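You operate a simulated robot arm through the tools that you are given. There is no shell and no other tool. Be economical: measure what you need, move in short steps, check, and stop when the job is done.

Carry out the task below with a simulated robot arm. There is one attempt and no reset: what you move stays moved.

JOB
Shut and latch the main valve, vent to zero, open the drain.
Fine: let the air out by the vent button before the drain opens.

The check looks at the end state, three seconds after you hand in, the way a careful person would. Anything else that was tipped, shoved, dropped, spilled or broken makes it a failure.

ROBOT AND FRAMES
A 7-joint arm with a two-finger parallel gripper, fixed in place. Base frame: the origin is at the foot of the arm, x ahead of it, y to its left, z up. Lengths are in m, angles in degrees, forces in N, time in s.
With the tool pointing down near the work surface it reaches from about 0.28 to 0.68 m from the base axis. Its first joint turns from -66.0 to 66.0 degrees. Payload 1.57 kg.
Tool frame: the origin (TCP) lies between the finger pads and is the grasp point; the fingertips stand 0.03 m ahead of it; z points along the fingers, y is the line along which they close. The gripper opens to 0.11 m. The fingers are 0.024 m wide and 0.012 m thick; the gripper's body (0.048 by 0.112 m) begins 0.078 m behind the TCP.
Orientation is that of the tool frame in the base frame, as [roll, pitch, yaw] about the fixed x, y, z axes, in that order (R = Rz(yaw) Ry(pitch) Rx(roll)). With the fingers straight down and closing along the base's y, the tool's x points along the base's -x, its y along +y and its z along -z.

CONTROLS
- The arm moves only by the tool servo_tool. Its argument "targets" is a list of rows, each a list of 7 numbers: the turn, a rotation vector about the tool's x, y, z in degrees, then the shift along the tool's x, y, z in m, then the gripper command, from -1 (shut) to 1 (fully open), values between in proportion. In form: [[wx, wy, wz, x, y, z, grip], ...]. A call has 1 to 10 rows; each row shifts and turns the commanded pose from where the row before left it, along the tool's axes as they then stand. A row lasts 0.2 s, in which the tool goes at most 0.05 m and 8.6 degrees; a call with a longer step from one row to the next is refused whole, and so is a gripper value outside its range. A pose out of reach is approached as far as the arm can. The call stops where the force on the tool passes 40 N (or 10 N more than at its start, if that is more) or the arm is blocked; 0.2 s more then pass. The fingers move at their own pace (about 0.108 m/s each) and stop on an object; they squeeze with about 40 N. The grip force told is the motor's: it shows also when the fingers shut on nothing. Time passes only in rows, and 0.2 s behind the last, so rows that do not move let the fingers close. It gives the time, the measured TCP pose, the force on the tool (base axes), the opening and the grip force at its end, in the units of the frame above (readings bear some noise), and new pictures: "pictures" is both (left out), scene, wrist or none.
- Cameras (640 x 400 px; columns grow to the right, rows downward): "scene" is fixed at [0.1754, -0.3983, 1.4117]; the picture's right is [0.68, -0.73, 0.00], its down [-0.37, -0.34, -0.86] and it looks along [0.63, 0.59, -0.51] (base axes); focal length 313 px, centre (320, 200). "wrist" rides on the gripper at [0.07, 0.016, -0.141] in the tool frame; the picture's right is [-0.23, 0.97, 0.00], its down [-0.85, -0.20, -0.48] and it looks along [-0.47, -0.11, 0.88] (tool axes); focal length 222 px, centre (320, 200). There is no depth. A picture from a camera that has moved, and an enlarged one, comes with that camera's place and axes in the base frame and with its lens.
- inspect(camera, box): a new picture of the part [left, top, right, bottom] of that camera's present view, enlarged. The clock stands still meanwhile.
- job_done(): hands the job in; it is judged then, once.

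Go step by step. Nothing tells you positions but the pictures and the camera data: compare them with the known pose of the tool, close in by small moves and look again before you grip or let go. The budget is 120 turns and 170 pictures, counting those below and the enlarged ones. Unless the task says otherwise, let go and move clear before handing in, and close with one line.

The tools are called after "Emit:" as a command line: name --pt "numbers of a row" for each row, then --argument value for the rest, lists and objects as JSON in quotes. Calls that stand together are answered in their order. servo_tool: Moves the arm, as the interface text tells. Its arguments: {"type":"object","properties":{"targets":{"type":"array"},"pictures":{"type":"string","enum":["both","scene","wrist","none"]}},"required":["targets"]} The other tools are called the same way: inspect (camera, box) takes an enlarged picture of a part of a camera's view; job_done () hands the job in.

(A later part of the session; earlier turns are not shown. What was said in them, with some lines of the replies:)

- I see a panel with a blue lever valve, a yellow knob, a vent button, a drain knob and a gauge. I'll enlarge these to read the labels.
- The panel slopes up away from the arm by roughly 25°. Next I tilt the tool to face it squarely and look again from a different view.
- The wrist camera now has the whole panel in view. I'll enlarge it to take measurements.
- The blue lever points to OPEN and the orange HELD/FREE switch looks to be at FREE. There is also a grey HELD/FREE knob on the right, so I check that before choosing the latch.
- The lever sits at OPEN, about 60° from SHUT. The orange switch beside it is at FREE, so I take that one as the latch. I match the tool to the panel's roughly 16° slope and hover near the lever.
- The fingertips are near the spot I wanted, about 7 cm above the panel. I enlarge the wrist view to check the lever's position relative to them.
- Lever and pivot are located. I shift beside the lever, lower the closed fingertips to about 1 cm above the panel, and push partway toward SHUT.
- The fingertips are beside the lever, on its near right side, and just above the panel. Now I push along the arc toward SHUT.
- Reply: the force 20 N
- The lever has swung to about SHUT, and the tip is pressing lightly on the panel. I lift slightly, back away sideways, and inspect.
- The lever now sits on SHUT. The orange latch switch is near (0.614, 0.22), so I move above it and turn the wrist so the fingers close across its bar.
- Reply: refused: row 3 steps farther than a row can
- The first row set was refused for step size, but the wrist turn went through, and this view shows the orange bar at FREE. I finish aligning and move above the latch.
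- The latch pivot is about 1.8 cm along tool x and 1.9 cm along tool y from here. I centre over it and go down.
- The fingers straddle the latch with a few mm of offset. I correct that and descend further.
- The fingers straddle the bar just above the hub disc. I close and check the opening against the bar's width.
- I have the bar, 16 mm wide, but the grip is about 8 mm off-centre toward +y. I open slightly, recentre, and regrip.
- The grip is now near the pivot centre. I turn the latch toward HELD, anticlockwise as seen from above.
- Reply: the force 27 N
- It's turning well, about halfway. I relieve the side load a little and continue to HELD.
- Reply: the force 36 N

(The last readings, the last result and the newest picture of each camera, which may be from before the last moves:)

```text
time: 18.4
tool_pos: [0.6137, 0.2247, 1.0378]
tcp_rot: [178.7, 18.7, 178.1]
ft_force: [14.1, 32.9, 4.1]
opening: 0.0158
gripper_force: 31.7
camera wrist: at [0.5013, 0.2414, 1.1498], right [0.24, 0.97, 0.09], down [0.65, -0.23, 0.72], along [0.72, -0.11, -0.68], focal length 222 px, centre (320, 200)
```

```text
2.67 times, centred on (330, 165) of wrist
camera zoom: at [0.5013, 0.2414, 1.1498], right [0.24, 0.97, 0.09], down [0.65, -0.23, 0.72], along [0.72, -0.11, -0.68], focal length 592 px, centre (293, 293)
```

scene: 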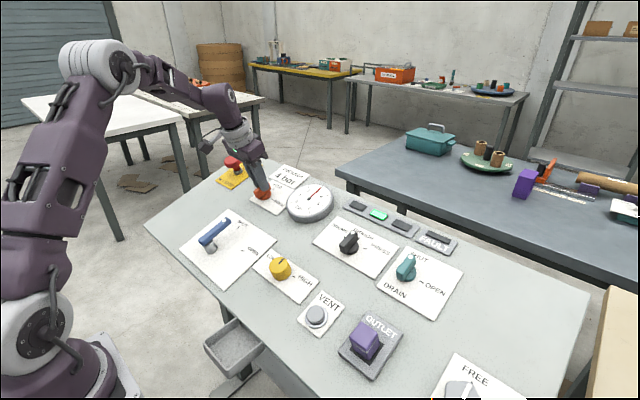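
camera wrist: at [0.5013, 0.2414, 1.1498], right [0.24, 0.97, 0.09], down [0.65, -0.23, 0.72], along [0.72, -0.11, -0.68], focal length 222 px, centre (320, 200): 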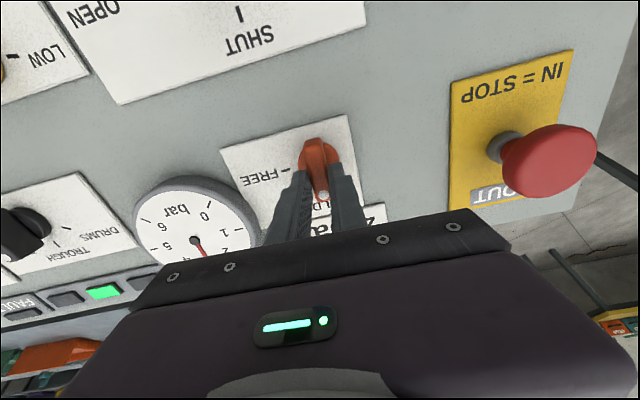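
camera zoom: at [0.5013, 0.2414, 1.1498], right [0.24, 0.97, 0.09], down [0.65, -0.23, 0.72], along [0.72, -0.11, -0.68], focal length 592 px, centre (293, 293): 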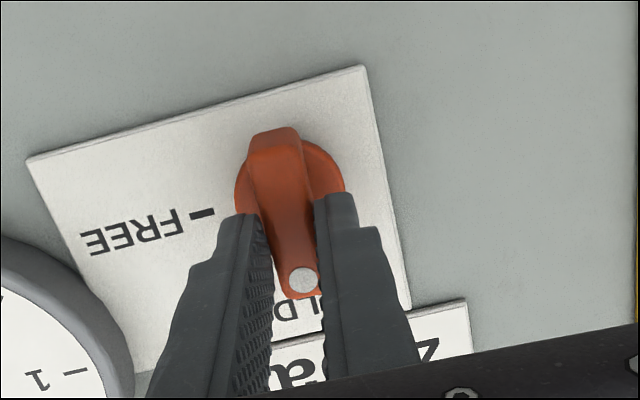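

The dot now points at HELD. I relax the side load, add the last two degrees, release, and back straight off the panel.

Emit:
servo_tool --pt "0 0 0 -0.0015 0.003 0 -1" --pt "0 0 -2.5 0 0 0 -1" --pt "0 0 0 0 0 0 -1" --pt "0 0 0 0 0 0 -0.2" --pt "0 0 0 0 0 0 -0.2" --pt "0 0 0 0 0 -0.03 -0.2" --pt "0 0 0 0 0 -0.04 -0.2" --pt "0 0 0 0.03 -0.03 -0.02 -0.2" --pt "0 0 0 0.03 -0.03 0 -1" --pt "0 0 0 0 0 0 -1"

Emit:
inspect --camera "scene" --box '[180, 150, 340, 270]'

Emit:
inspect --camera "wrist" --box '[260, 20, 560, 220]'

```text
time: 20.6
tool_pos: [0.5291, 0.1629, 1.1018]
tcp_rot: [180.0, 18.4, -179.5]
ft_force: [1.3, -0.2, 0.8]
opening: 0.0
gripper_force: 21.3
camera wrist: at [0.4176, 0.1777, 1.2144], right [0.21, 0.98, 0.07], down [0.66, -0.19, 0.72], along [0.72, -0.1, -0.68], focal length 222 px, centre (320, 200)
```

scene: 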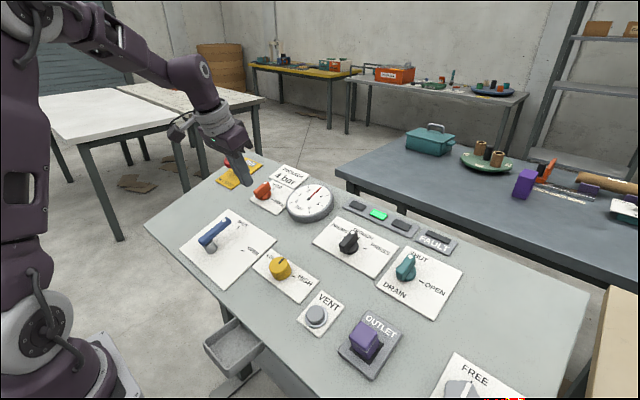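
wrist: 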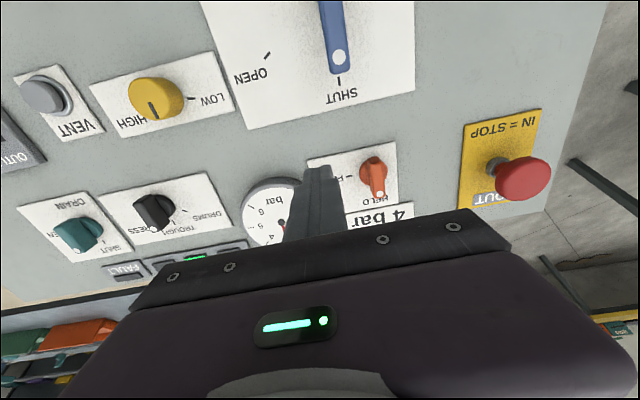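

```text
3.33 times, centred on (260, 210) of scene
camera zoom: at [0.1754, -0.3983, 1.4117], right [0.68, -0.73, 0.0], down [-0.37, -0.34, -0.86], along [0.63, 0.59, -0.51], focal length 1042 px, centre (520, 167)
```

zoom: 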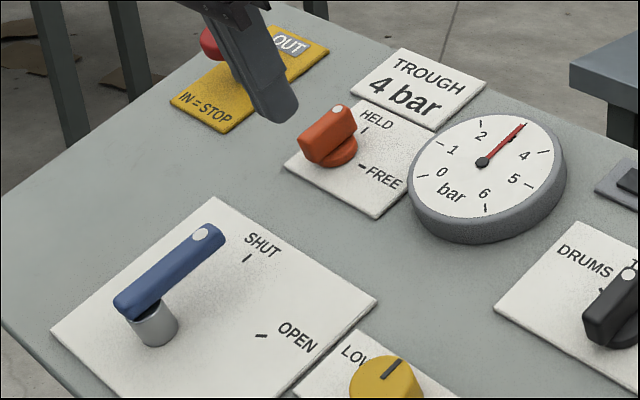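

```text
2.00 times, centred on (410, 120) of wrist
camera zoom: at [0.4176, 0.1777, 1.2144], right [0.21, 0.98, 0.07], down [0.66, -0.19, 0.72], along [0.72, -0.1, -0.68], focal length 444 px, centre (140, 360)
```

zoom: 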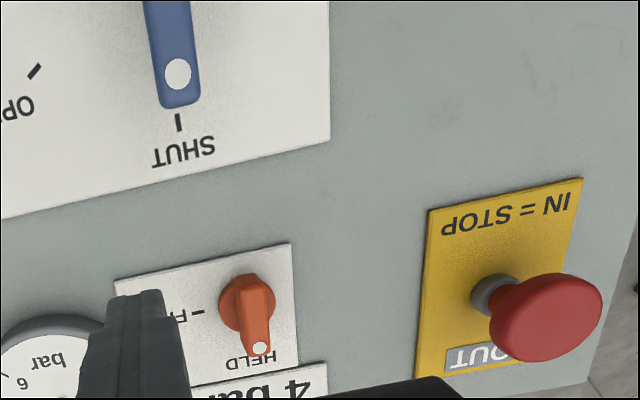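

Main valve is SHUT and the latch is at HELD. Next is the VENT button, roughly at (0.445, -0.12), so I move above it at a safe height.

Emit:
servo_tool --pt "0 0 0 0.017 -0.04 0 -1" --pt "0 0 0 0.017 -0.04 0 -1" --pt "0 0 0 0.017 -0.04 0 -1" --pt "0 0 0 0.017 -0.04 0 -1" --pt "0 0 0 0.017 -0.04 0 -1" --pt "0 0 0 0.017 -0.04 0 -1" --pt "0 0 0 0.017 -0.04 0 -1" --pt "0 0 0 0 0 0 -1"

Emit:
inspect --camera "wrist" --box '[220, 60, 460, 220]'

Emit:
inspect --camera "scene" --box '[250, 240, 400, 380]'

```text
time: 22.4
tool_pos: [0.4184, -0.1184, 1.0666]
tcp_rot: [179.9, 18.5, -179.5]
ft_force: [0.0, 0.3, 0.0]
opening: 0.0001
gripper_force: 21.4
camera wrist: at [0.3072, -0.1034, 1.1791], right [0.21, 0.98, 0.07], down [0.66, -0.19, 0.72], along [0.72, -0.1, -0.68], focal length 222 px, centre (320, 200)
```

scene: 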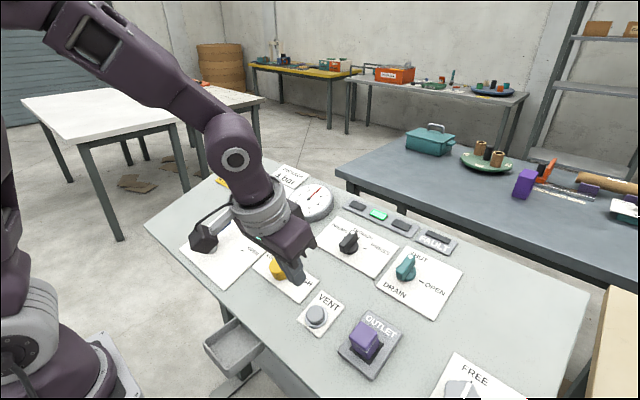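
wrist: 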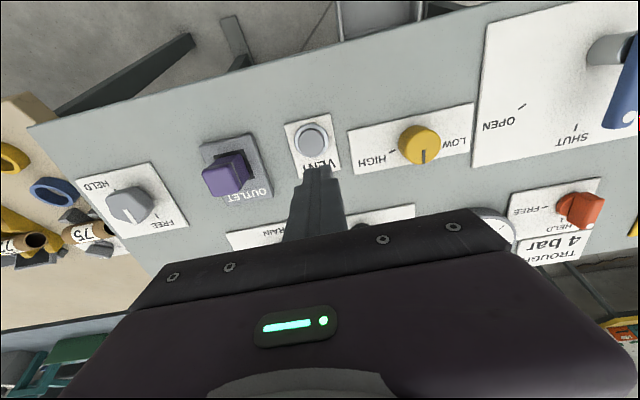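

```text
2.50 times, centred on (340, 140) of wrist
camera zoom: at [0.3072, -0.1034, 1.1791], right [0.21, 0.98, 0.07], down [0.66, -0.19, 0.72], along [0.72, -0.1, -0.68], focal length 555 px, centre (270, 350)
```

zoom: 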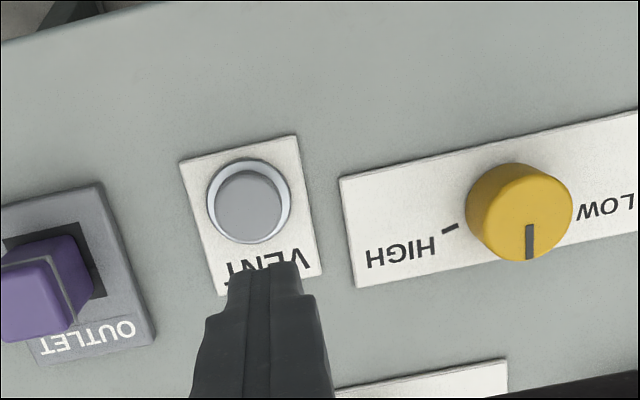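

```text
2.86 times, centred on (325, 310) of scene
camera zoom: at [0.1754, -0.3983, 1.4117], right [0.68, -0.73, 0.0], down [-0.37, -0.34, -0.86], along [0.63, 0.59, -0.51], focal length 893 px, centre (306, -114)
```

zoom: 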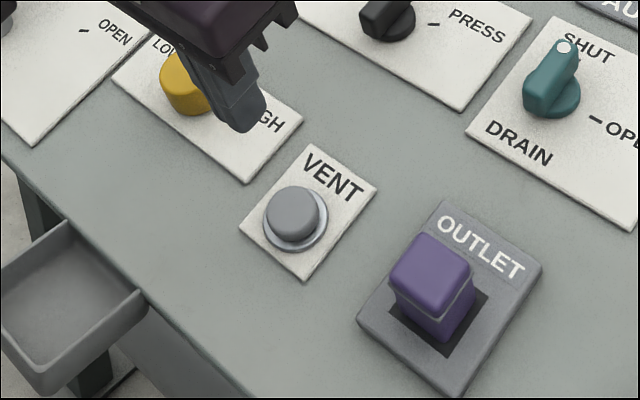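

The button is about 8 mm off in both axes. I centre over it and come down close.

Emit:
servo_tool --pt "0 0 0 0.008 -0.008 0.03 -1" --pt "0 0 0 0 0 0.03 -1" --pt "0 0 0 0 0 0.015 -1" --pt "0 0 0 0 0 0 -1"

Emit:
inspect --camera "wrist" --box '[220, 90, 420, 220]'

Emit:
inspect --camera "scene" --box '[270, 240, 370, 340]'

```text
time: 23.4
tool_pos: [0.434, -0.1265, 0.9913]
tcp_rot: [179.9, 18.5, -179.5]
ft_force: [0.3, -0.5, -0.4]
opening: 0.0
gripper_force: 20.8
camera wrist: at [0.3237, -0.1114, 1.1041], right [0.21, 0.98, 0.07], down [0.66, -0.19, 0.72], along [0.72, -0.1, -0.69], focal length 222 px, centre (320, 200)
```

scene: 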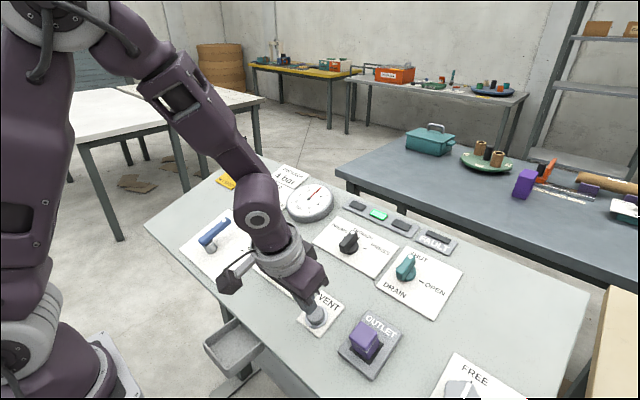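
wrist: 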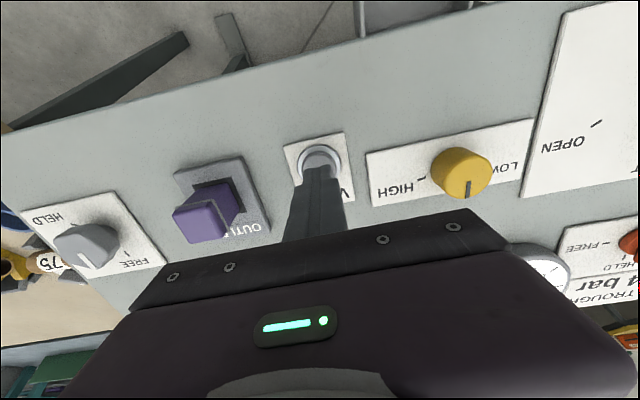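

```text
3.08 times, centred on (320, 155) of wrist
camera zoom: at [0.3237, -0.1114, 1.1041], right [0.21, 0.98, 0.07], down [0.66, -0.19, 0.72], along [0.72, -0.1, -0.69], focal length 684 px, centre (320, 338)
```

zoom: 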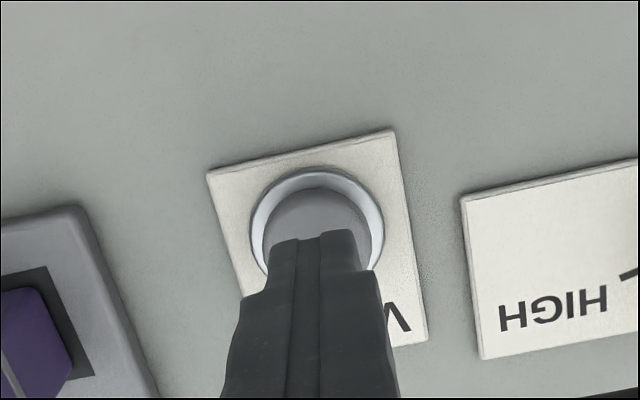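

```text
4.00 times, centred on (320, 290) of scene
camera zoom: at [0.1754, -0.3983, 1.4117], right [0.68, -0.73, 0.0], down [-0.37, -0.34, -0.86], along [0.63, 0.59, -0.51], focal length 1250 px, centre (320, -160)
```

zoom: 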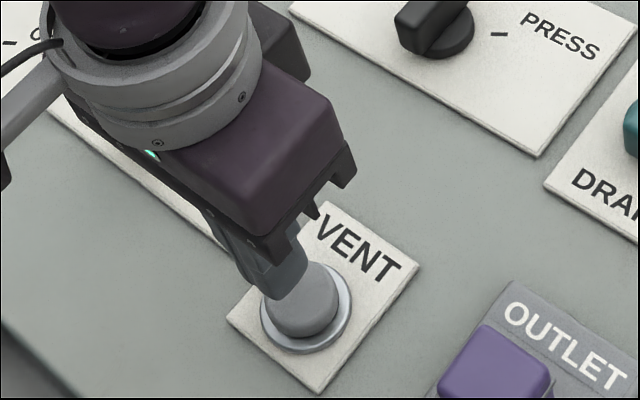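

The closed fingertips are over the button with about 1 cm to go. I press down gently in small steps and watch the force and gauge.

Emit:
servo_tool --pt "0 0 0 0 -0.003 0.006 -1" --pt "0 0 0 0 0 0.005 -1" --pt "0 0 0 0 0 0.004 -1" --pt "0 0 0 0 0 0.003 -1" --pt "0 0 0 0 0 0 -1"

Emit:
inspect --camera "scene" --box '[270, 170, 370, 340]'

```text
time: 24.6
tool_pos: [0.4404, -0.1288, 0.9764]
tcp_rot: [179.9, 18.5, -179.5]
ft_force: [-0.2, 0.2, -0.2]
opening: 0.0
gripper_force: 21.2
camera wrist: at [0.3296, -0.1138, 1.0872], right [0.21, 0.98, 0.07], down [0.66, -0.19, 0.72], along [0.72, -0.1, -0.69], focal length 222 px, centre (320, 200)
```

scene: 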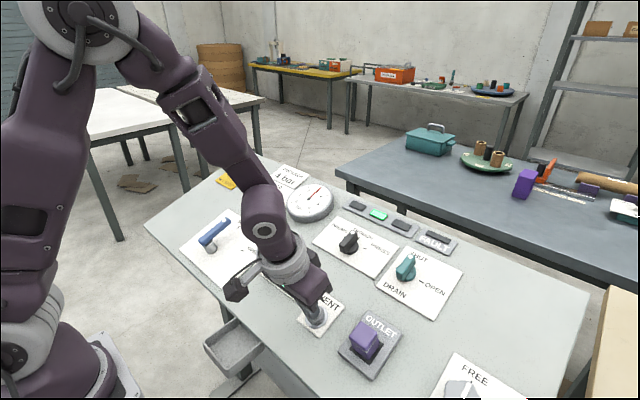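
wrist: 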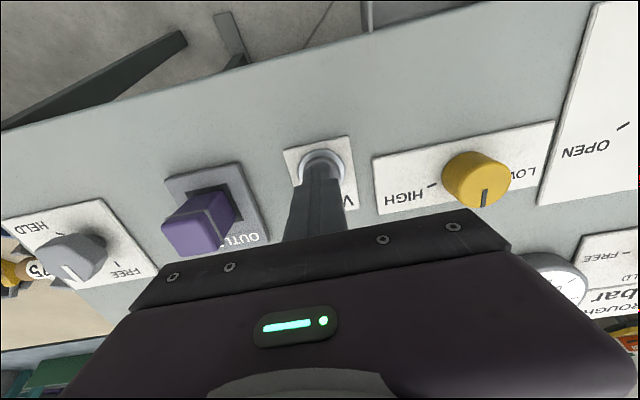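

```text
2.35 times, centred on (320, 255) of scene
camera zoom: at [0.1754, -0.3983, 1.4117], right [0.68, -0.73, 0.0], down [-0.37, -0.34, -0.86], along [0.63, 0.59, -0.51], focal length 736 px, centre (320, 71)
```

zoom: 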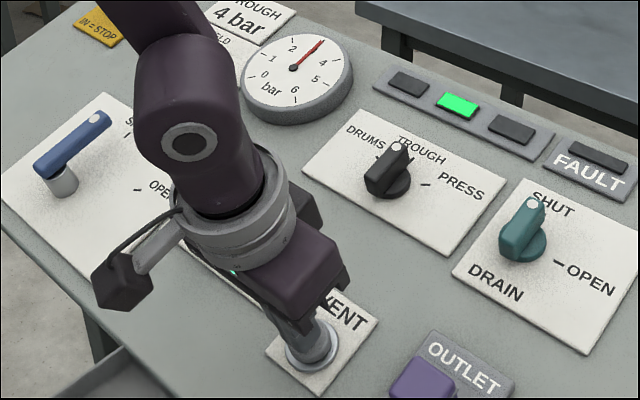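

No contact yet, so I keep going down in small steps.

Emit:
servo_tool --pt "0 0 0 0 0 0.003 -1" --pt "0 0 0 0 0 0.003 -1" --pt "0 0 0 0 0 0 -1"

Emit:
inspect --camera "scene" --box '[270, 170, 370, 340]'

Emit:
inspect --camera "wrist" --box '[260, 110, 380, 220]'

```text
time: 25.4
tool_pos: [0.4422, -0.1291, 0.9682]
tcp_rot: [179.9, 18.5, -179.5]
ft_force: [-0.6, -0.9, 1.8]
opening: 0.0003
gripper_force: 21.0
camera wrist: at [0.3315, -0.1138, 1.0814], right [0.21, 0.98, 0.07], down [0.66, -0.19, 0.73], along [0.72, -0.1, -0.68], focal length 222 px, centre (320, 200)
```

scene: 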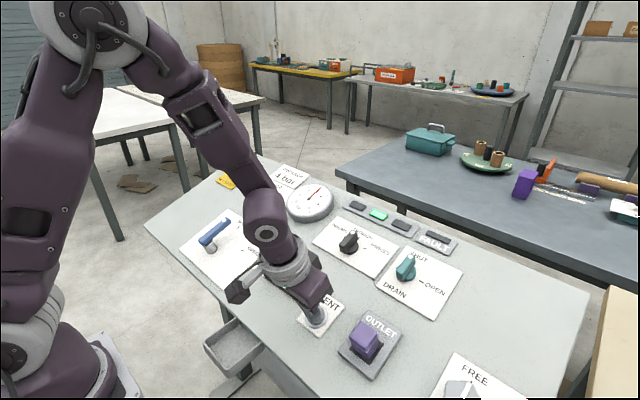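
wrist: 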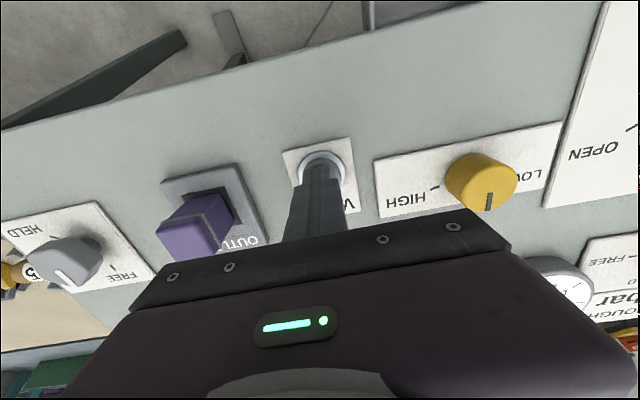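

```text
2.35 times, centred on (320, 255) of scene
camera zoom: at [0.1754, -0.3983, 1.4117], right [0.68, -0.73, 0.0], down [-0.37, -0.34, -0.86], along [0.63, 0.59, -0.51], focal length 736 px, centre (320, 71)
```

zoom: 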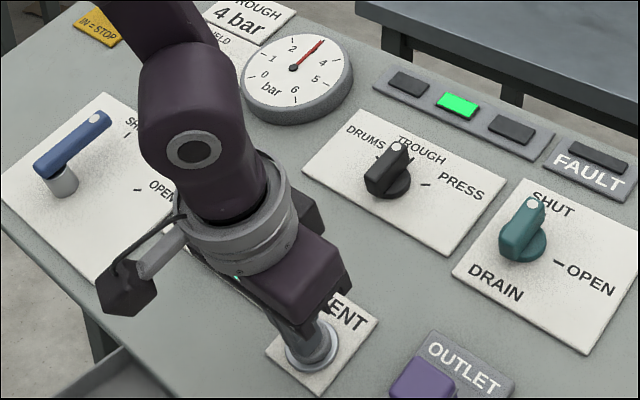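

```text
3.64 times, centred on (320, 165) of wrist
camera zoom: at [0.3315, -0.1138, 1.0814], right [0.21, 0.98, 0.07], down [0.66, -0.19, 0.73], along [0.72, -0.1, -0.68], focal length 808 px, centre (320, 327)
```

zoom: 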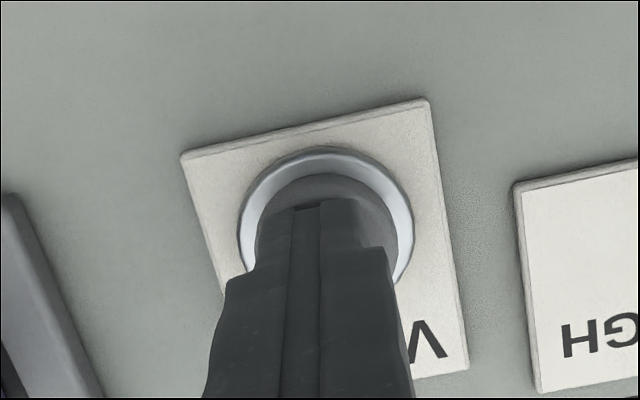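

Contact is just starting. I press further and hold.

Emit:
servo_tool --pt "0 0 0 0 0.001 0.003 -1" --pt "0 0 0 0 0 0.003 -1" --pt "0 0 0 0 0 0 -1" --pt "0 0 0 0 0 0 -1" --pictures "none"

Emit:
inspect --camera "scene" --box '[270, 170, 370, 340]'

```text
time: 26.4
tool_pos: [0.444, -0.1277, 0.9644]
tcp_rot: [180.0, 18.5, -179.5]
ft_force: [-6.1, 2.8, 20.7]
opening: 0.0
gripper_force: 21.5
```

```text
2.35 times, centred on (320, 255) of scene
camera zoom: at [0.1749, -0.3982, 1.4118], right [0.68, -0.73, 0.0], down [-0.37, -0.34, -0.86], along [0.63, 0.59, -0.51], focal length 736 px, centre (320, 71)
```

zoom: 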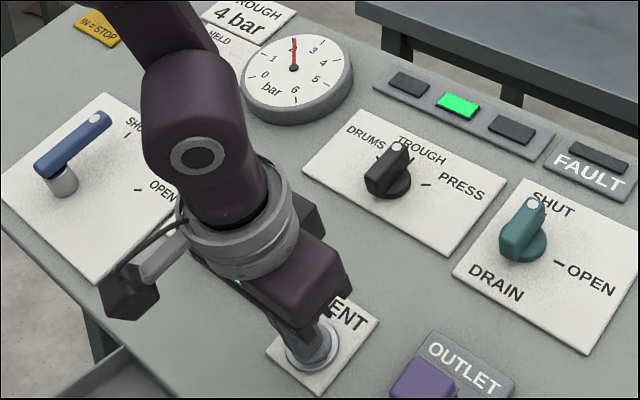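

The gauge is dropping and reads about 2. I hold the button.

Emit:
servo_tool --pt "0 0 0 0 0 0 -1" --pt "0 0 0 0 0 0 -1" --pt "0 0 0 0 0 0 -1" --pt "0 0 0 0 0 0 -1" --pt "0 0 0 0 0 0 -1" --pt "0 0 0 0 0 0 -1" --pt "0 0 0 0 0 0 -1" --pt "0 0 0 0 0 0 -1" --pt "0 0 0 0 0 0 -1" --pt "0 0 0 0 0 0 -1" --pictures "none"

Emit:
inspect --camera "scene" --box '[280, 170, 480, 270]'

```text
time: 28.6
tool_pos: [0.4448, -0.1275, 0.9629]
tcp_rot: [179.9, 18.5, -179.4]
ft_force: [-5.7, 1.2, 22.3]
opening: 0.0001
gripper_force: 20.9
```

```text
3.20 times, centred on (380, 220) of scene
camera zoom: at [0.1749, -0.3982, 1.4118], right [0.68, -0.73, 0.0], down [-0.37, -0.34, -0.86], along [0.63, 0.59, -0.51], focal length 1000 px, centre (128, 136)
```

zoom: 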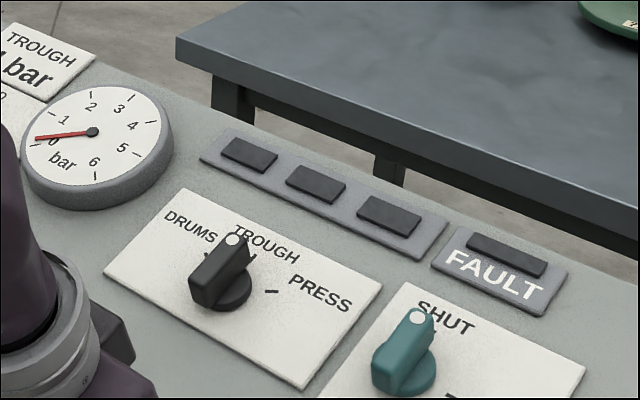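

It's almost at zero, so I keep holding.

Emit:
servo_tool --pt "0 0 0 0 0 0 -1" --pt "0 0 0 0 0 0 -1" --pt "0 0 0 0 0 0 -1" --pt "0 0 0 0 0 0 -1" --pt "0 0 0 0 0 0 -1" --pt "0 0 0 0 0 0 -1" --pt "0 0 0 0 0 0 -1" --pt "0 0 0 0 0 0 -1" --pt "0 0 0 0 0 0 -1" --pt "0 0 0 0 0 0 -1" --pictures "none"

Emit:
servo_tool --pt "0 0 0 0 0 0 -1" --pt "0 0 0 0 0 0 -1" --pt "0 0 0 0 0 0 -1" --pt "0 0 0 0 0 0 -1" --pt "0 0 0 0 0 0 -1" --pictures "none"

Emit:
inspect --camera "scene" --box '[270, 170, 370, 235]'

```text
time: 30.8
tool_pos: [0.443, -0.1276, 0.9637]
tcp_rot: [179.9, 18.4, -179.5]
ft_force: [-5.9, 0.0, 21.9]
opening: 0.0
gripper_force: 21.3
```

```text
time: 32.0
tool_pos: [0.4426, -0.1281, 0.9634]
tcp_rot: [179.9, 18.5, -179.5]
ft_force: [-5.7, -0.8, 21.2]
opening: 0.0
gripper_force: 20.9
```

```text
6.15 times, centred on (320, 202) of scene
camera zoom: at [0.1749, -0.3982, 1.4118], right [0.68, -0.73, 0.0], down [-0.37, -0.34, -0.86], along [0.63, 0.59, -0.51], focal length 1924 px, centre (320, 185)
```

zoom: 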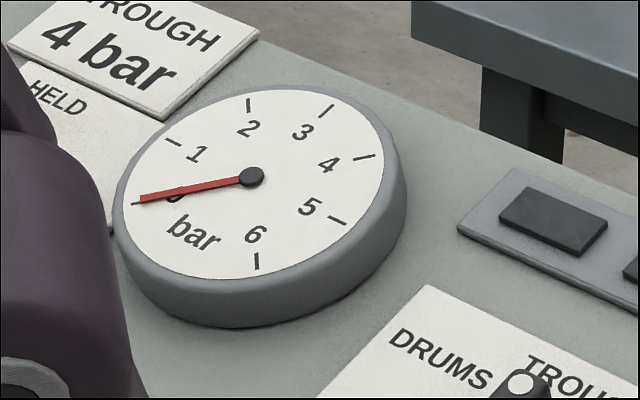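

It reads essentially zero. I hold a little longer, then release and check that it stays there.

Emit:
servo_tool --pt "0 0 0 0 0 0 -1" --pt "0 0 0 0 0 0 -1" --pt "0 0 0 0 0 0 -1" --pt "0 0 0 0 0 0 -1" --pt "0 0 0 0 0 0 -1" --pt "0 0 0 0 0 0 -1" --pt "0 0 0 0 0 0 -1" --pt "0 0 0 0 0 0 -1" --pt "0 0 0 0 0 0 -1" --pt "0 0 0 0 0 0 -1" --pictures "none"

Emit:
servo_tool --pt "0 0 0 0 0 -0.02 -1" --pt "0 0 0 0 0 -0.04 -1" --pt "0 0 0 0 0 -0.04 -1" --pt "0 0 0 0 0 -0.02 -1" --pt "0 0 0 0 0 0 -1" --pt "0 0 0 0 0 0 -1"

Emit:
inspect --camera "scene" --box '[270, 170, 370, 235]'

```text
time: 34.2
tool_pos: [0.4442, -0.1277, 0.964]
tcp_rot: [179.9, 18.6, -179.5]
ft_force: [-7.2, -0.5, 20.9]
opening: 0.0001
gripper_force: 21.3
```

```text
time: 35.6
tool_pos: [0.4039, -0.1277, 1.078]
tcp_rot: [180.0, 18.5, -179.5]
ft_force: [0.0, 0.1, 0.2]
opening: 0.0002
gripper_force: 21.0
camera wrist: at [0.2932, -0.1127, 1.1902], right [0.21, 0.98, 0.07], down [0.66, -0.19, 0.72], along [0.72, -0.1, -0.69], focal length 222 px, centre (320, 200)
```

scene: 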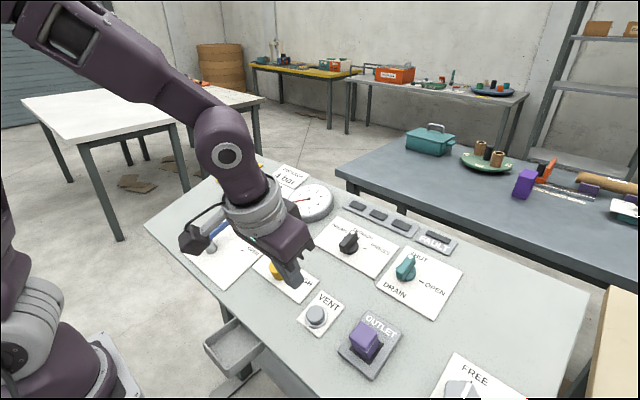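
wrist: 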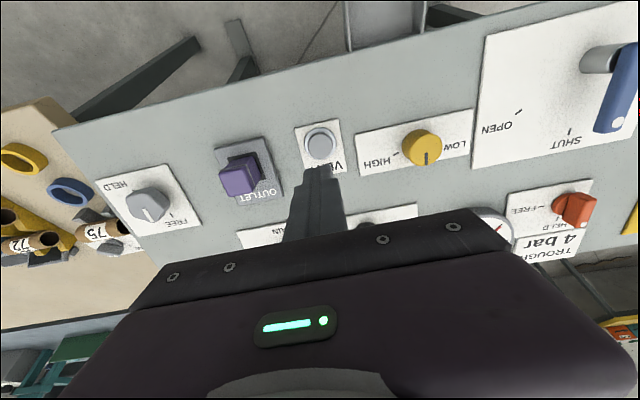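

```text
6.15 times, centred on (320, 202) of scene
camera zoom: at [0.1754, -0.3983, 1.4117], right [0.68, -0.73, 0.0], down [-0.37, -0.34, -0.86], along [0.63, 0.59, -0.51], focal length 1924 px, centre (320, 185)
```

zoom: 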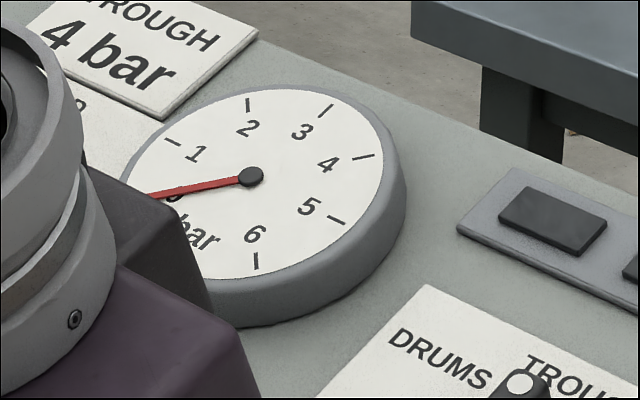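

The gauge stays at zero after release. Now I move above the DRAIN knob, near (0.612, -0.21), with the gripper part open.

Emit:
servo_tool --pt "0 0 0 -0.04 -0.02 0 -0.1" --pt "0 0 0 -0.04 -0.02 0 -0.1" --pt "0 0 0 -0.04 -0.02 0 -0.1" --pt "0 0 0 -0.035 -0.02 0 -0.1" --pt "0 0 0 0 0 0 -0.1"

Emit:
inspect --camera "wrist" --box '[200, 60, 440, 220]'

```text
time: 36.8
tool_pos: [0.553, -0.206, 1.1269]
tcp_rot: [179.9, 18.4, -179.5]
ft_force: [0.4, -0.1, 0.4]
opening: 0.0494
gripper_force: 0.2
camera wrist: at [0.4427, -0.192, 1.2397], right [0.21, 0.98, 0.07], down [0.66, -0.19, 0.72], along [0.72, -0.1, -0.69], focal length 222 px, centre (320, 200)
```

scene: 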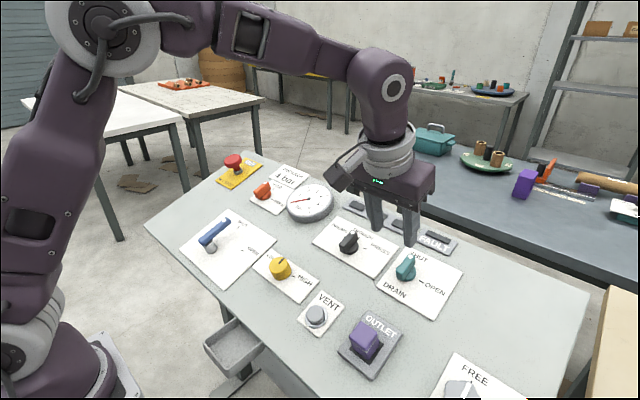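
wrist: 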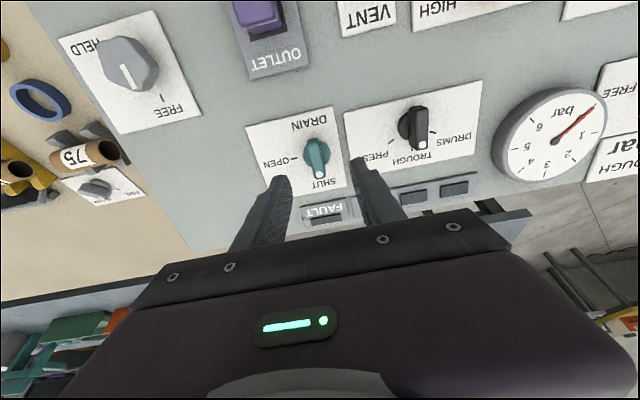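

```text
2.50 times, centred on (320, 140) of wrist
camera zoom: at [0.4427, -0.192, 1.2397], right [0.21, 0.98, 0.07], down [0.66, -0.19, 0.72], along [0.72, -0.1, -0.69], focal length 555 px, centre (320, 350)
```

zoom: 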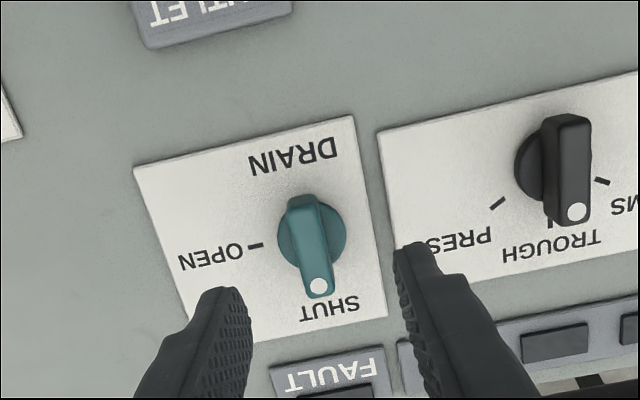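

The knob is 14 mm ahead and 8 mm to the right. I centre over it and descend partway.

Emit:
servo_tool --pt "0 0 0 -0.014 -0.008 0.02 0.1" --pt "0 0 0 0 0 0.04 0.1" --pt "0 0 0 0 0 0.015 0.1" --pt "0 0 0 0 0 0 0.1"

Emit:
inspect --camera "wrist" --box '[220, 90, 420, 230]'

Emit:
inspect --camera "scene" --box '[350, 200, 470, 320]'

```text
time: 37.8
tool_pos: [0.5908, -0.215, 1.0608]
tcp_rot: [179.9, 18.4, -179.5]
ft_force: [-0.3, -0.4, 0.1]
opening: 0.0606
gripper_force: 0.0
camera wrist: at [0.4806, -0.1994, 1.1724], right [0.21, 0.98, 0.07], down [0.66, -0.19, 0.72], along [0.72, -0.1, -0.69], focal length 222 px, centre (320, 200)
```

scene: 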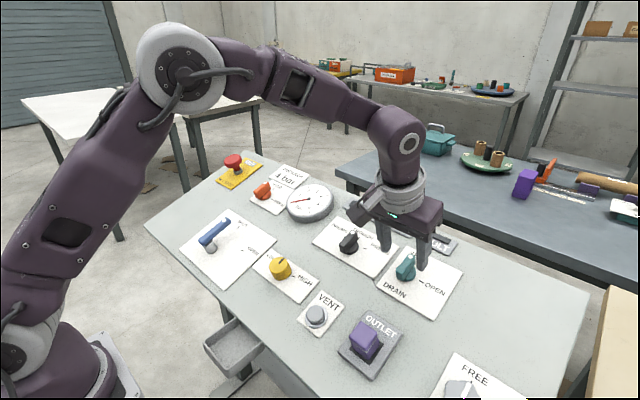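
wrist: 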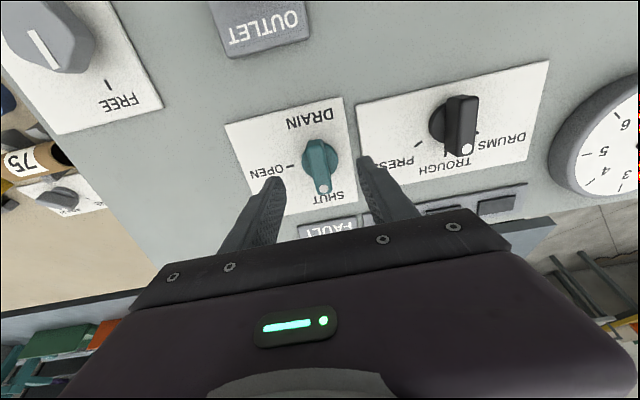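

```text
2.86 times, centred on (320, 160) of wrist
camera zoom: at [0.4806, -0.1994, 1.1724], right [0.21, 0.98, 0.07], down [0.66, -0.19, 0.72], along [0.72, -0.1, -0.69], focal length 635 px, centre (320, 314)
```

zoom: 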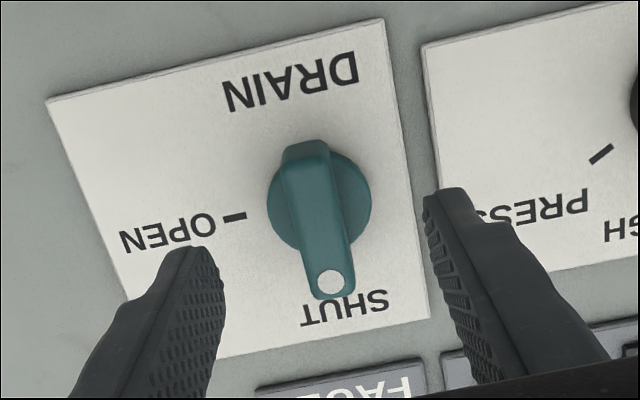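

```text
3.33 times, centred on (410, 260) of scene
camera zoom: at [0.1754, -0.3983, 1.4117], right [0.68, -0.73, 0.0], down [-0.37, -0.34, -0.86], along [0.63, 0.59, -0.51], focal length 1042 px, centre (20, 0)
```

zoom: 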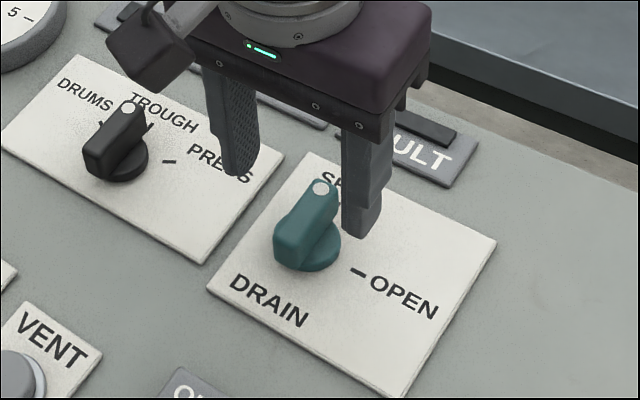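

It's well centred. I descend the rest of the way and close on the bar.

Emit:
servo_tool --pt "0 0 0 0.001 0 0.012 0.1" --pt "0 0 0 0 0 0.012 0.1" --pt "0 0 0 0 0 0.005 0.1" --pt "0 0 0 0 0 0 -1" --pt "0 0 0 0 0 0 -1" --pt "0 0 0 0 0 0 -1" --pt "0 0 0 0 0 0 -1"

Emit:
inspect --camera "wrist" --box '[220, 90, 420, 230]'

Emit:
inspect --camera "scene" --box '[350, 200, 470, 320]'

```text
time: 39.4
tool_pos: [0.5992, -0.2142, 1.0326]
tcp_rot: [179.8, 18.5, -179.5]
ft_force: [-1.0, 0.6, -1.2]
opening: 0.016
gripper_force: 31.6
camera wrist: at [0.4877, -0.2001, 1.1443], right [0.21, 0.98, 0.07], down [0.66, -0.2, 0.72], along [0.72, -0.1, -0.69], focal length 222 px, centre (320, 200)
```

scene: 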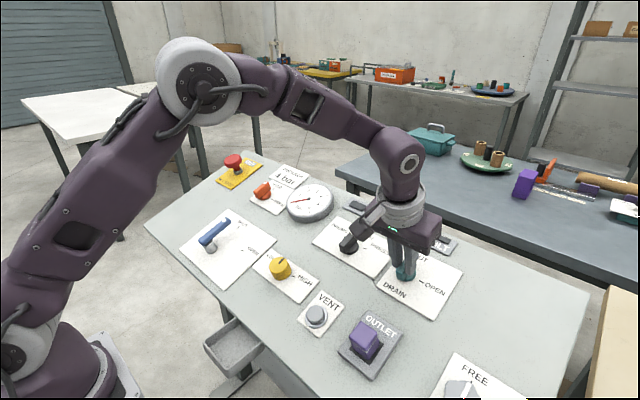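
wrist: 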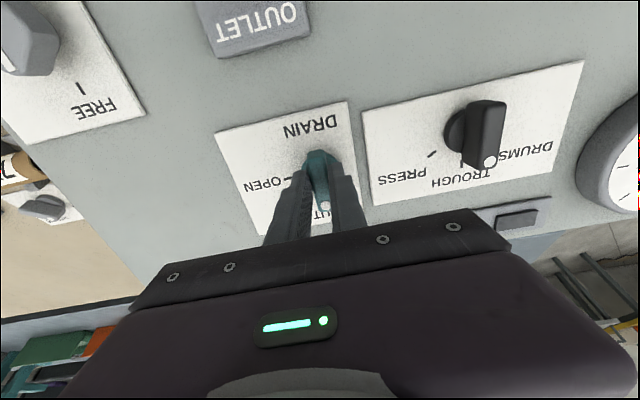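

```text
2.86 times, centred on (320, 160) of wrist
camera zoom: at [0.4877, -0.2001, 1.1443], right [0.21, 0.98, 0.07], down [0.66, -0.2, 0.72], along [0.72, -0.1, -0.69], focal length 635 px, centre (320, 314)
```

zoom: 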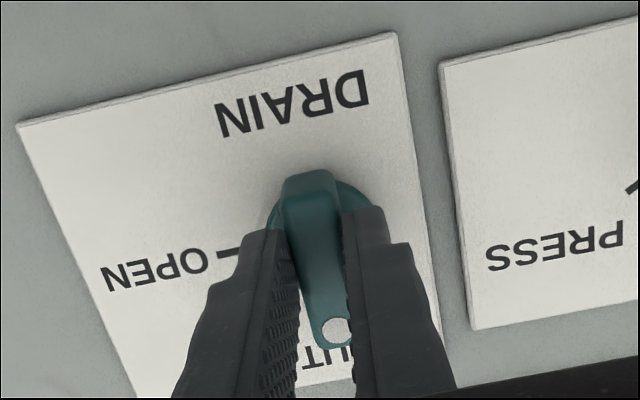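

```text
3.33 times, centred on (410, 260) of scene
camera zoom: at [0.1754, -0.3983, 1.4117], right [0.68, -0.73, 0.0], down [-0.37, -0.34, -0.86], along [0.63, 0.59, -0.51], focal length 1042 px, centre (20, 0)
```

zoom: 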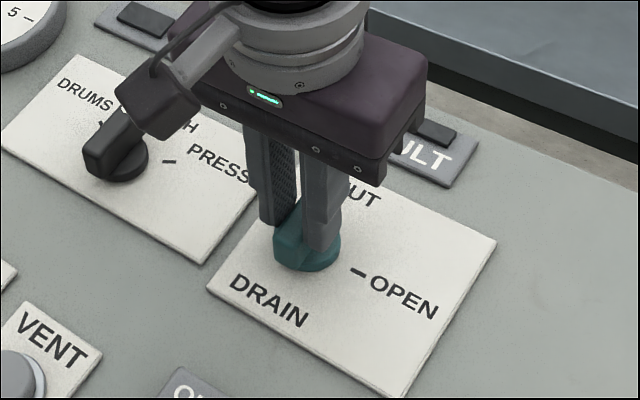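

The grip is centred on the drain knob with almost no side load. I turn it clockwise toward OPEN.

Emit:
servo_tool --pt "0 0 8 0 0 0 -1" --pt "0 0 8 0 0 0 -1" --pt "0 0 8 0 0 0 -1" --pt "0 0 8 0 0 0 -1" --pt "0 0 8 0 0 0 -1" --pt "0 0 0 0 0 0 -1" --pictures "none"

Emit:
inspect --camera "scene" --box '[350, 200, 470, 320]'

```text
time: 40.8
tool_pos: [0.5998, -0.2113, 1.0304]
tcp_rot: [167.6, 13.8, 139.1]
ft_force: [7.0, 27.7, 5.6]
opening: 0.016
gripper_force: 31.6
```

```text
3.33 times, centred on (410, 260) of scene
camera zoom: at [0.1755, -0.3975, 1.4119], right [0.68, -0.73, 0.0], down [-0.37, -0.34, -0.86], along [0.63, 0.59, -0.51], focal length 1042 px, centre (20, 0)
```

zoom: 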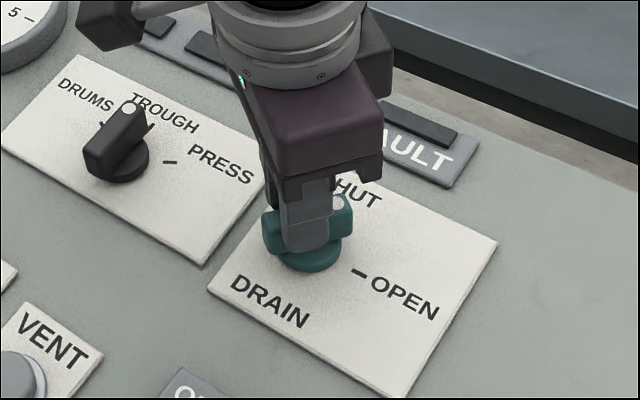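

Halfway there. I relieve the side load and finish the turn.

Emit:
servo_tool --pt "0 0 0 0.001 0.003 0 -1" --pt "0 0 8.2 0 0 0 -1" --pt "0 0 8.2 0 0 0 -1" --pt "0 0 8.2 0 0 0 -1" --pt "0 0 8.2 0 0 0 -1" --pt "0 0 8.2 0 0 0 -1" --pt "0 0 8.2 0 0 0 -1" --pt "0 0 0 0 0 0 -1"

Emit:
inspect --camera "scene" --box '[350, 200, 470, 320]'

Emit:
inspect --camera "wrist" --box '[220, 90, 420, 230]'

```text
time: 42.4
tool_pos: [0.6023, -0.2107, 1.033]
tcp_rot: [161.0, 1.5, 95.2]
ft_force: [8.5, -0.4, -5.6]
opening: 0.0158
gripper_force: 31.4
stopped in row 7: the force on the tool passed its limit (the readings are from after the stop); the commanded pose is now the measured one
camera wrist: at [0.5663, -0.1397, 1.171], right [0.94, -0.13, 0.32], down [-0.27, -0.87, 0.41], along [0.23, -0.47, -0.85], focal length 222 px, centre (320, 200)
```

scene: 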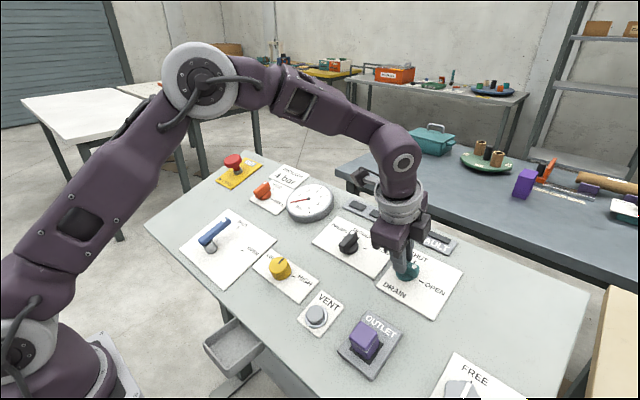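
wrist: 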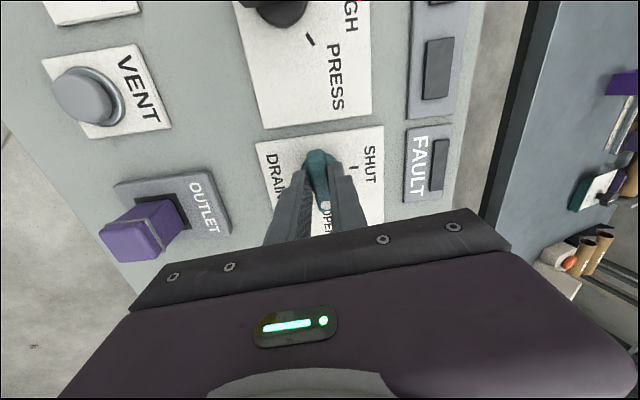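

```text
3.33 times, centred on (410, 260) of scene
camera zoom: at [0.1757, -0.3984, 1.4116], right [0.68, -0.73, 0.0], down [-0.37, -0.34, -0.86], along [0.63, 0.59, -0.51], focal length 1042 px, centre (20, 0)
```

zoom: 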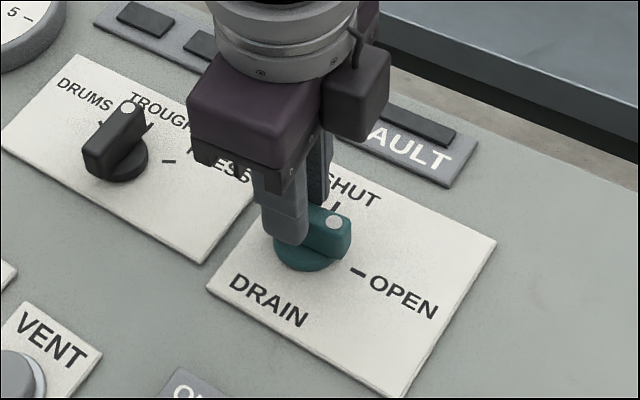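

```text
2.86 times, centred on (320, 160) of wrist
camera zoom: at [0.5663, -0.1397, 1.171], right [0.94, -0.13, 0.32], down [-0.27, -0.87, 0.41], along [0.23, -0.47, -0.85], focal length 635 px, centre (320, 314)
```

zoom: 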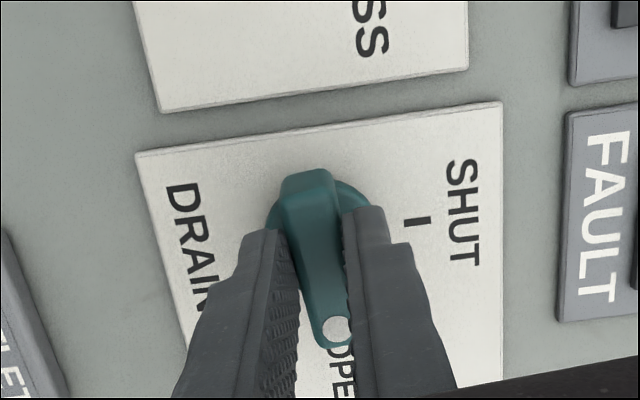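

The turn stopped about 5° short on the force limit. The load has relaxed, so I finish the last few degrees.

Emit:
servo_tool --pt "0 0 3 0 0.001 0 -1" --pt "0 0 3 0 0 0 -1" --pt "0 0 0 0 0 0 -1" --pictures "none"

Emit:
inspect --camera "scene" --box '[350, 200, 470, 320]'

```text
time: 43.1
tool_pos: [0.603, -0.2098, 1.0336]
tcp_rot: [161.0, -0.4, 89.5]
ft_force: [3.3, 0.0, -3.7]
opening: 0.0162
gripper_force: 31.3
```

```text
3.33 times, centred on (410, 260) of scene
camera zoom: at [0.1756, -0.3983, 1.4117], right [0.68, -0.73, 0.0], down [-0.37, -0.34, -0.86], along [0.63, 0.59, -0.51], focal length 1042 px, centre (20, 0)
```

zoom: 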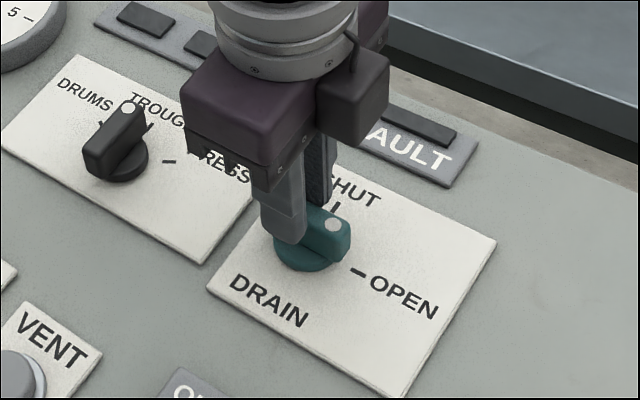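

The knob points at OPEN. I release, back straight off, and check the whole panel.

Emit:
servo_tool --pt "0 0 0 0 0 0 -0.1" --pt "0 0 0 0 0 0 -0.1" --pt "0 0 0 0 0 -0.03 -0.1" --pt "0 0 0 0 0 -0.045 -0.1" --pt "0 0 0 0 0 -0.045 -0.1" --pt "0 0 0 0 -0.04 -0.03 -0.1" --pt "0 0 0 0 -0.04 -0.03 -0.1" --pt "0 0 0 0 -0.04 -0.03 -0.1" --pt "0 0 0 0 0 0 -0.1"

Emit:
inspect --camera "scene" --box '[270, 170, 470, 310]'

Emit:
inspect --camera "scene" --box '[170, 150, 350, 280]'

```text
time: 45.1
tool_pos: [0.4211, -0.2115, 1.193]
tcp_rot: [161.0, -0.3, 89.5]
ft_force: [0.0, -0.2, -0.9]
opening: 0.0493
gripper_force: 0.0
camera wrist: at [0.3906, -0.143, 1.333], right [0.92, -0.24, 0.32], down [-0.35, -0.86, 0.38], along [0.18, -0.46, -0.87], focal length 222 px, centre (320, 200)
```

scene: 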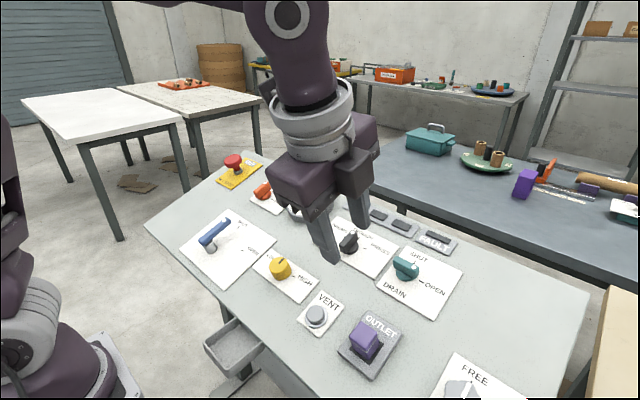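
wrist: 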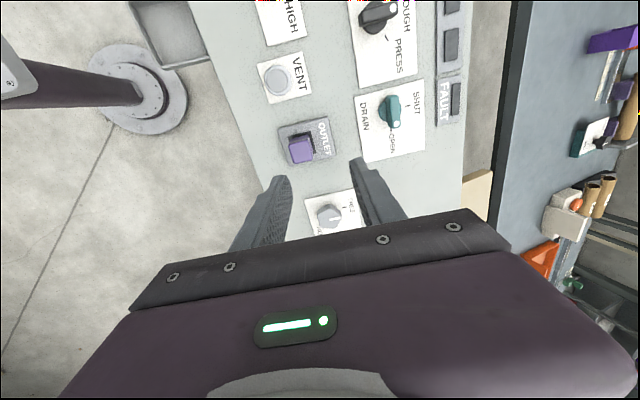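

```text
2.86 times, centred on (370, 240) of scene
camera zoom: at [0.1754, -0.3983, 1.4117], right [0.68, -0.73, 0.0], down [-0.37, -0.34, -0.86], along [0.63, 0.59, -0.51], focal length 893 px, centre (177, 86)
```

zoom: 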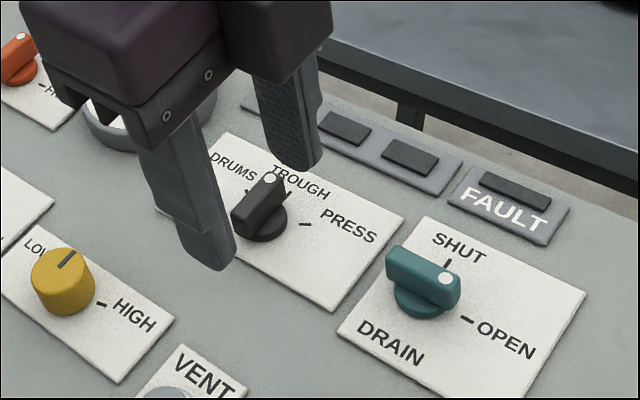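

```text
3.08 times, centred on (260, 215) of scene
camera zoom: at [0.1754, -0.3983, 1.4117], right [0.68, -0.73, 0.0], down [-0.37, -0.34, -0.86], along [0.63, 0.59, -0.51], focal length 962 px, centre (505, 154)
```

zoom: 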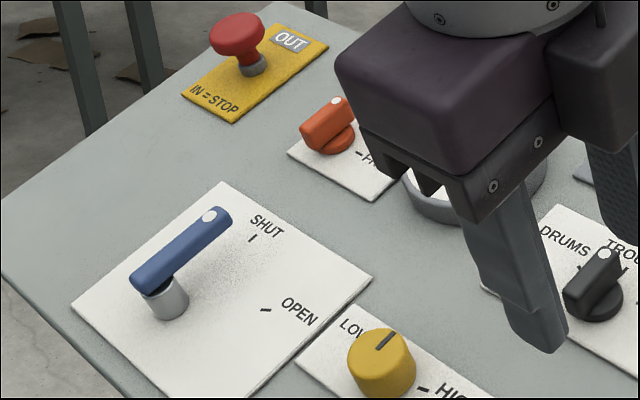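

The valve is at SHUT, the latch at HELD, the drain at OPEN, and the FAULT lamp is off. I move clear to see the gauge one last time.

Emit:
servo_tool --pt "0 0 0 0 -0.03 -0.04 -0.1" --pt "0 0 0 0 -0.03 -0.04 -0.1" --pt "0 0 0 -0.02 -0.02 -0.04 -0.1" --pt "0 0 0 0 0 0 -0.1" --pictures "scene"

Emit:
inspect --camera "scene" --box '[240, 160, 360, 235]'

```text
time: 46.1
tool_pos: [0.3073, -0.2315, 1.2807]
tcp_rot: [161.0, -0.4, 89.5]
ft_force: [-1.1, -0.5, 0.3]
opening: 0.0495
gripper_force: 0.0
```

scene: 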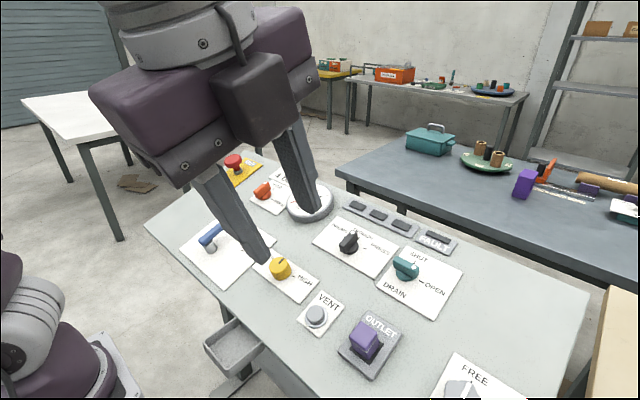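

```text
5.33 times, centred on (300, 198) of scene
camera zoom: at [0.1754, -0.3983, 1.4117], right [0.68, -0.73, 0.0], down [-0.37, -0.34, -0.86], along [0.63, 0.59, -0.51], focal length 1667 px, centre (427, 213)
```

zoom: 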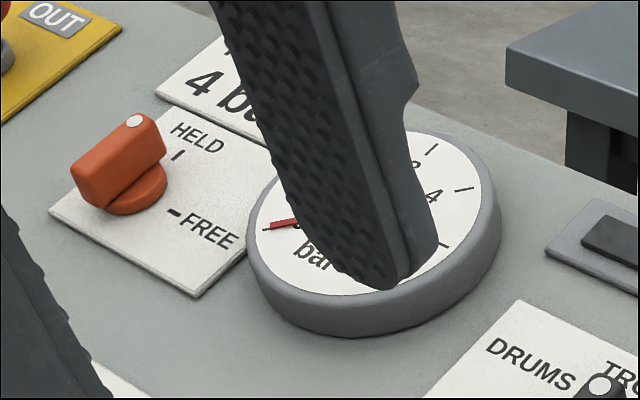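

The gauge needle rests at 0 and every control is where it should be. The arm is clear, so I hand in.

Emit:
job_done

```text
The job is handed in.
```

The main valve is shut with its latch at HELD. I vented the pressure to zero with the vent button, then opened the drain; nothing else was moved.
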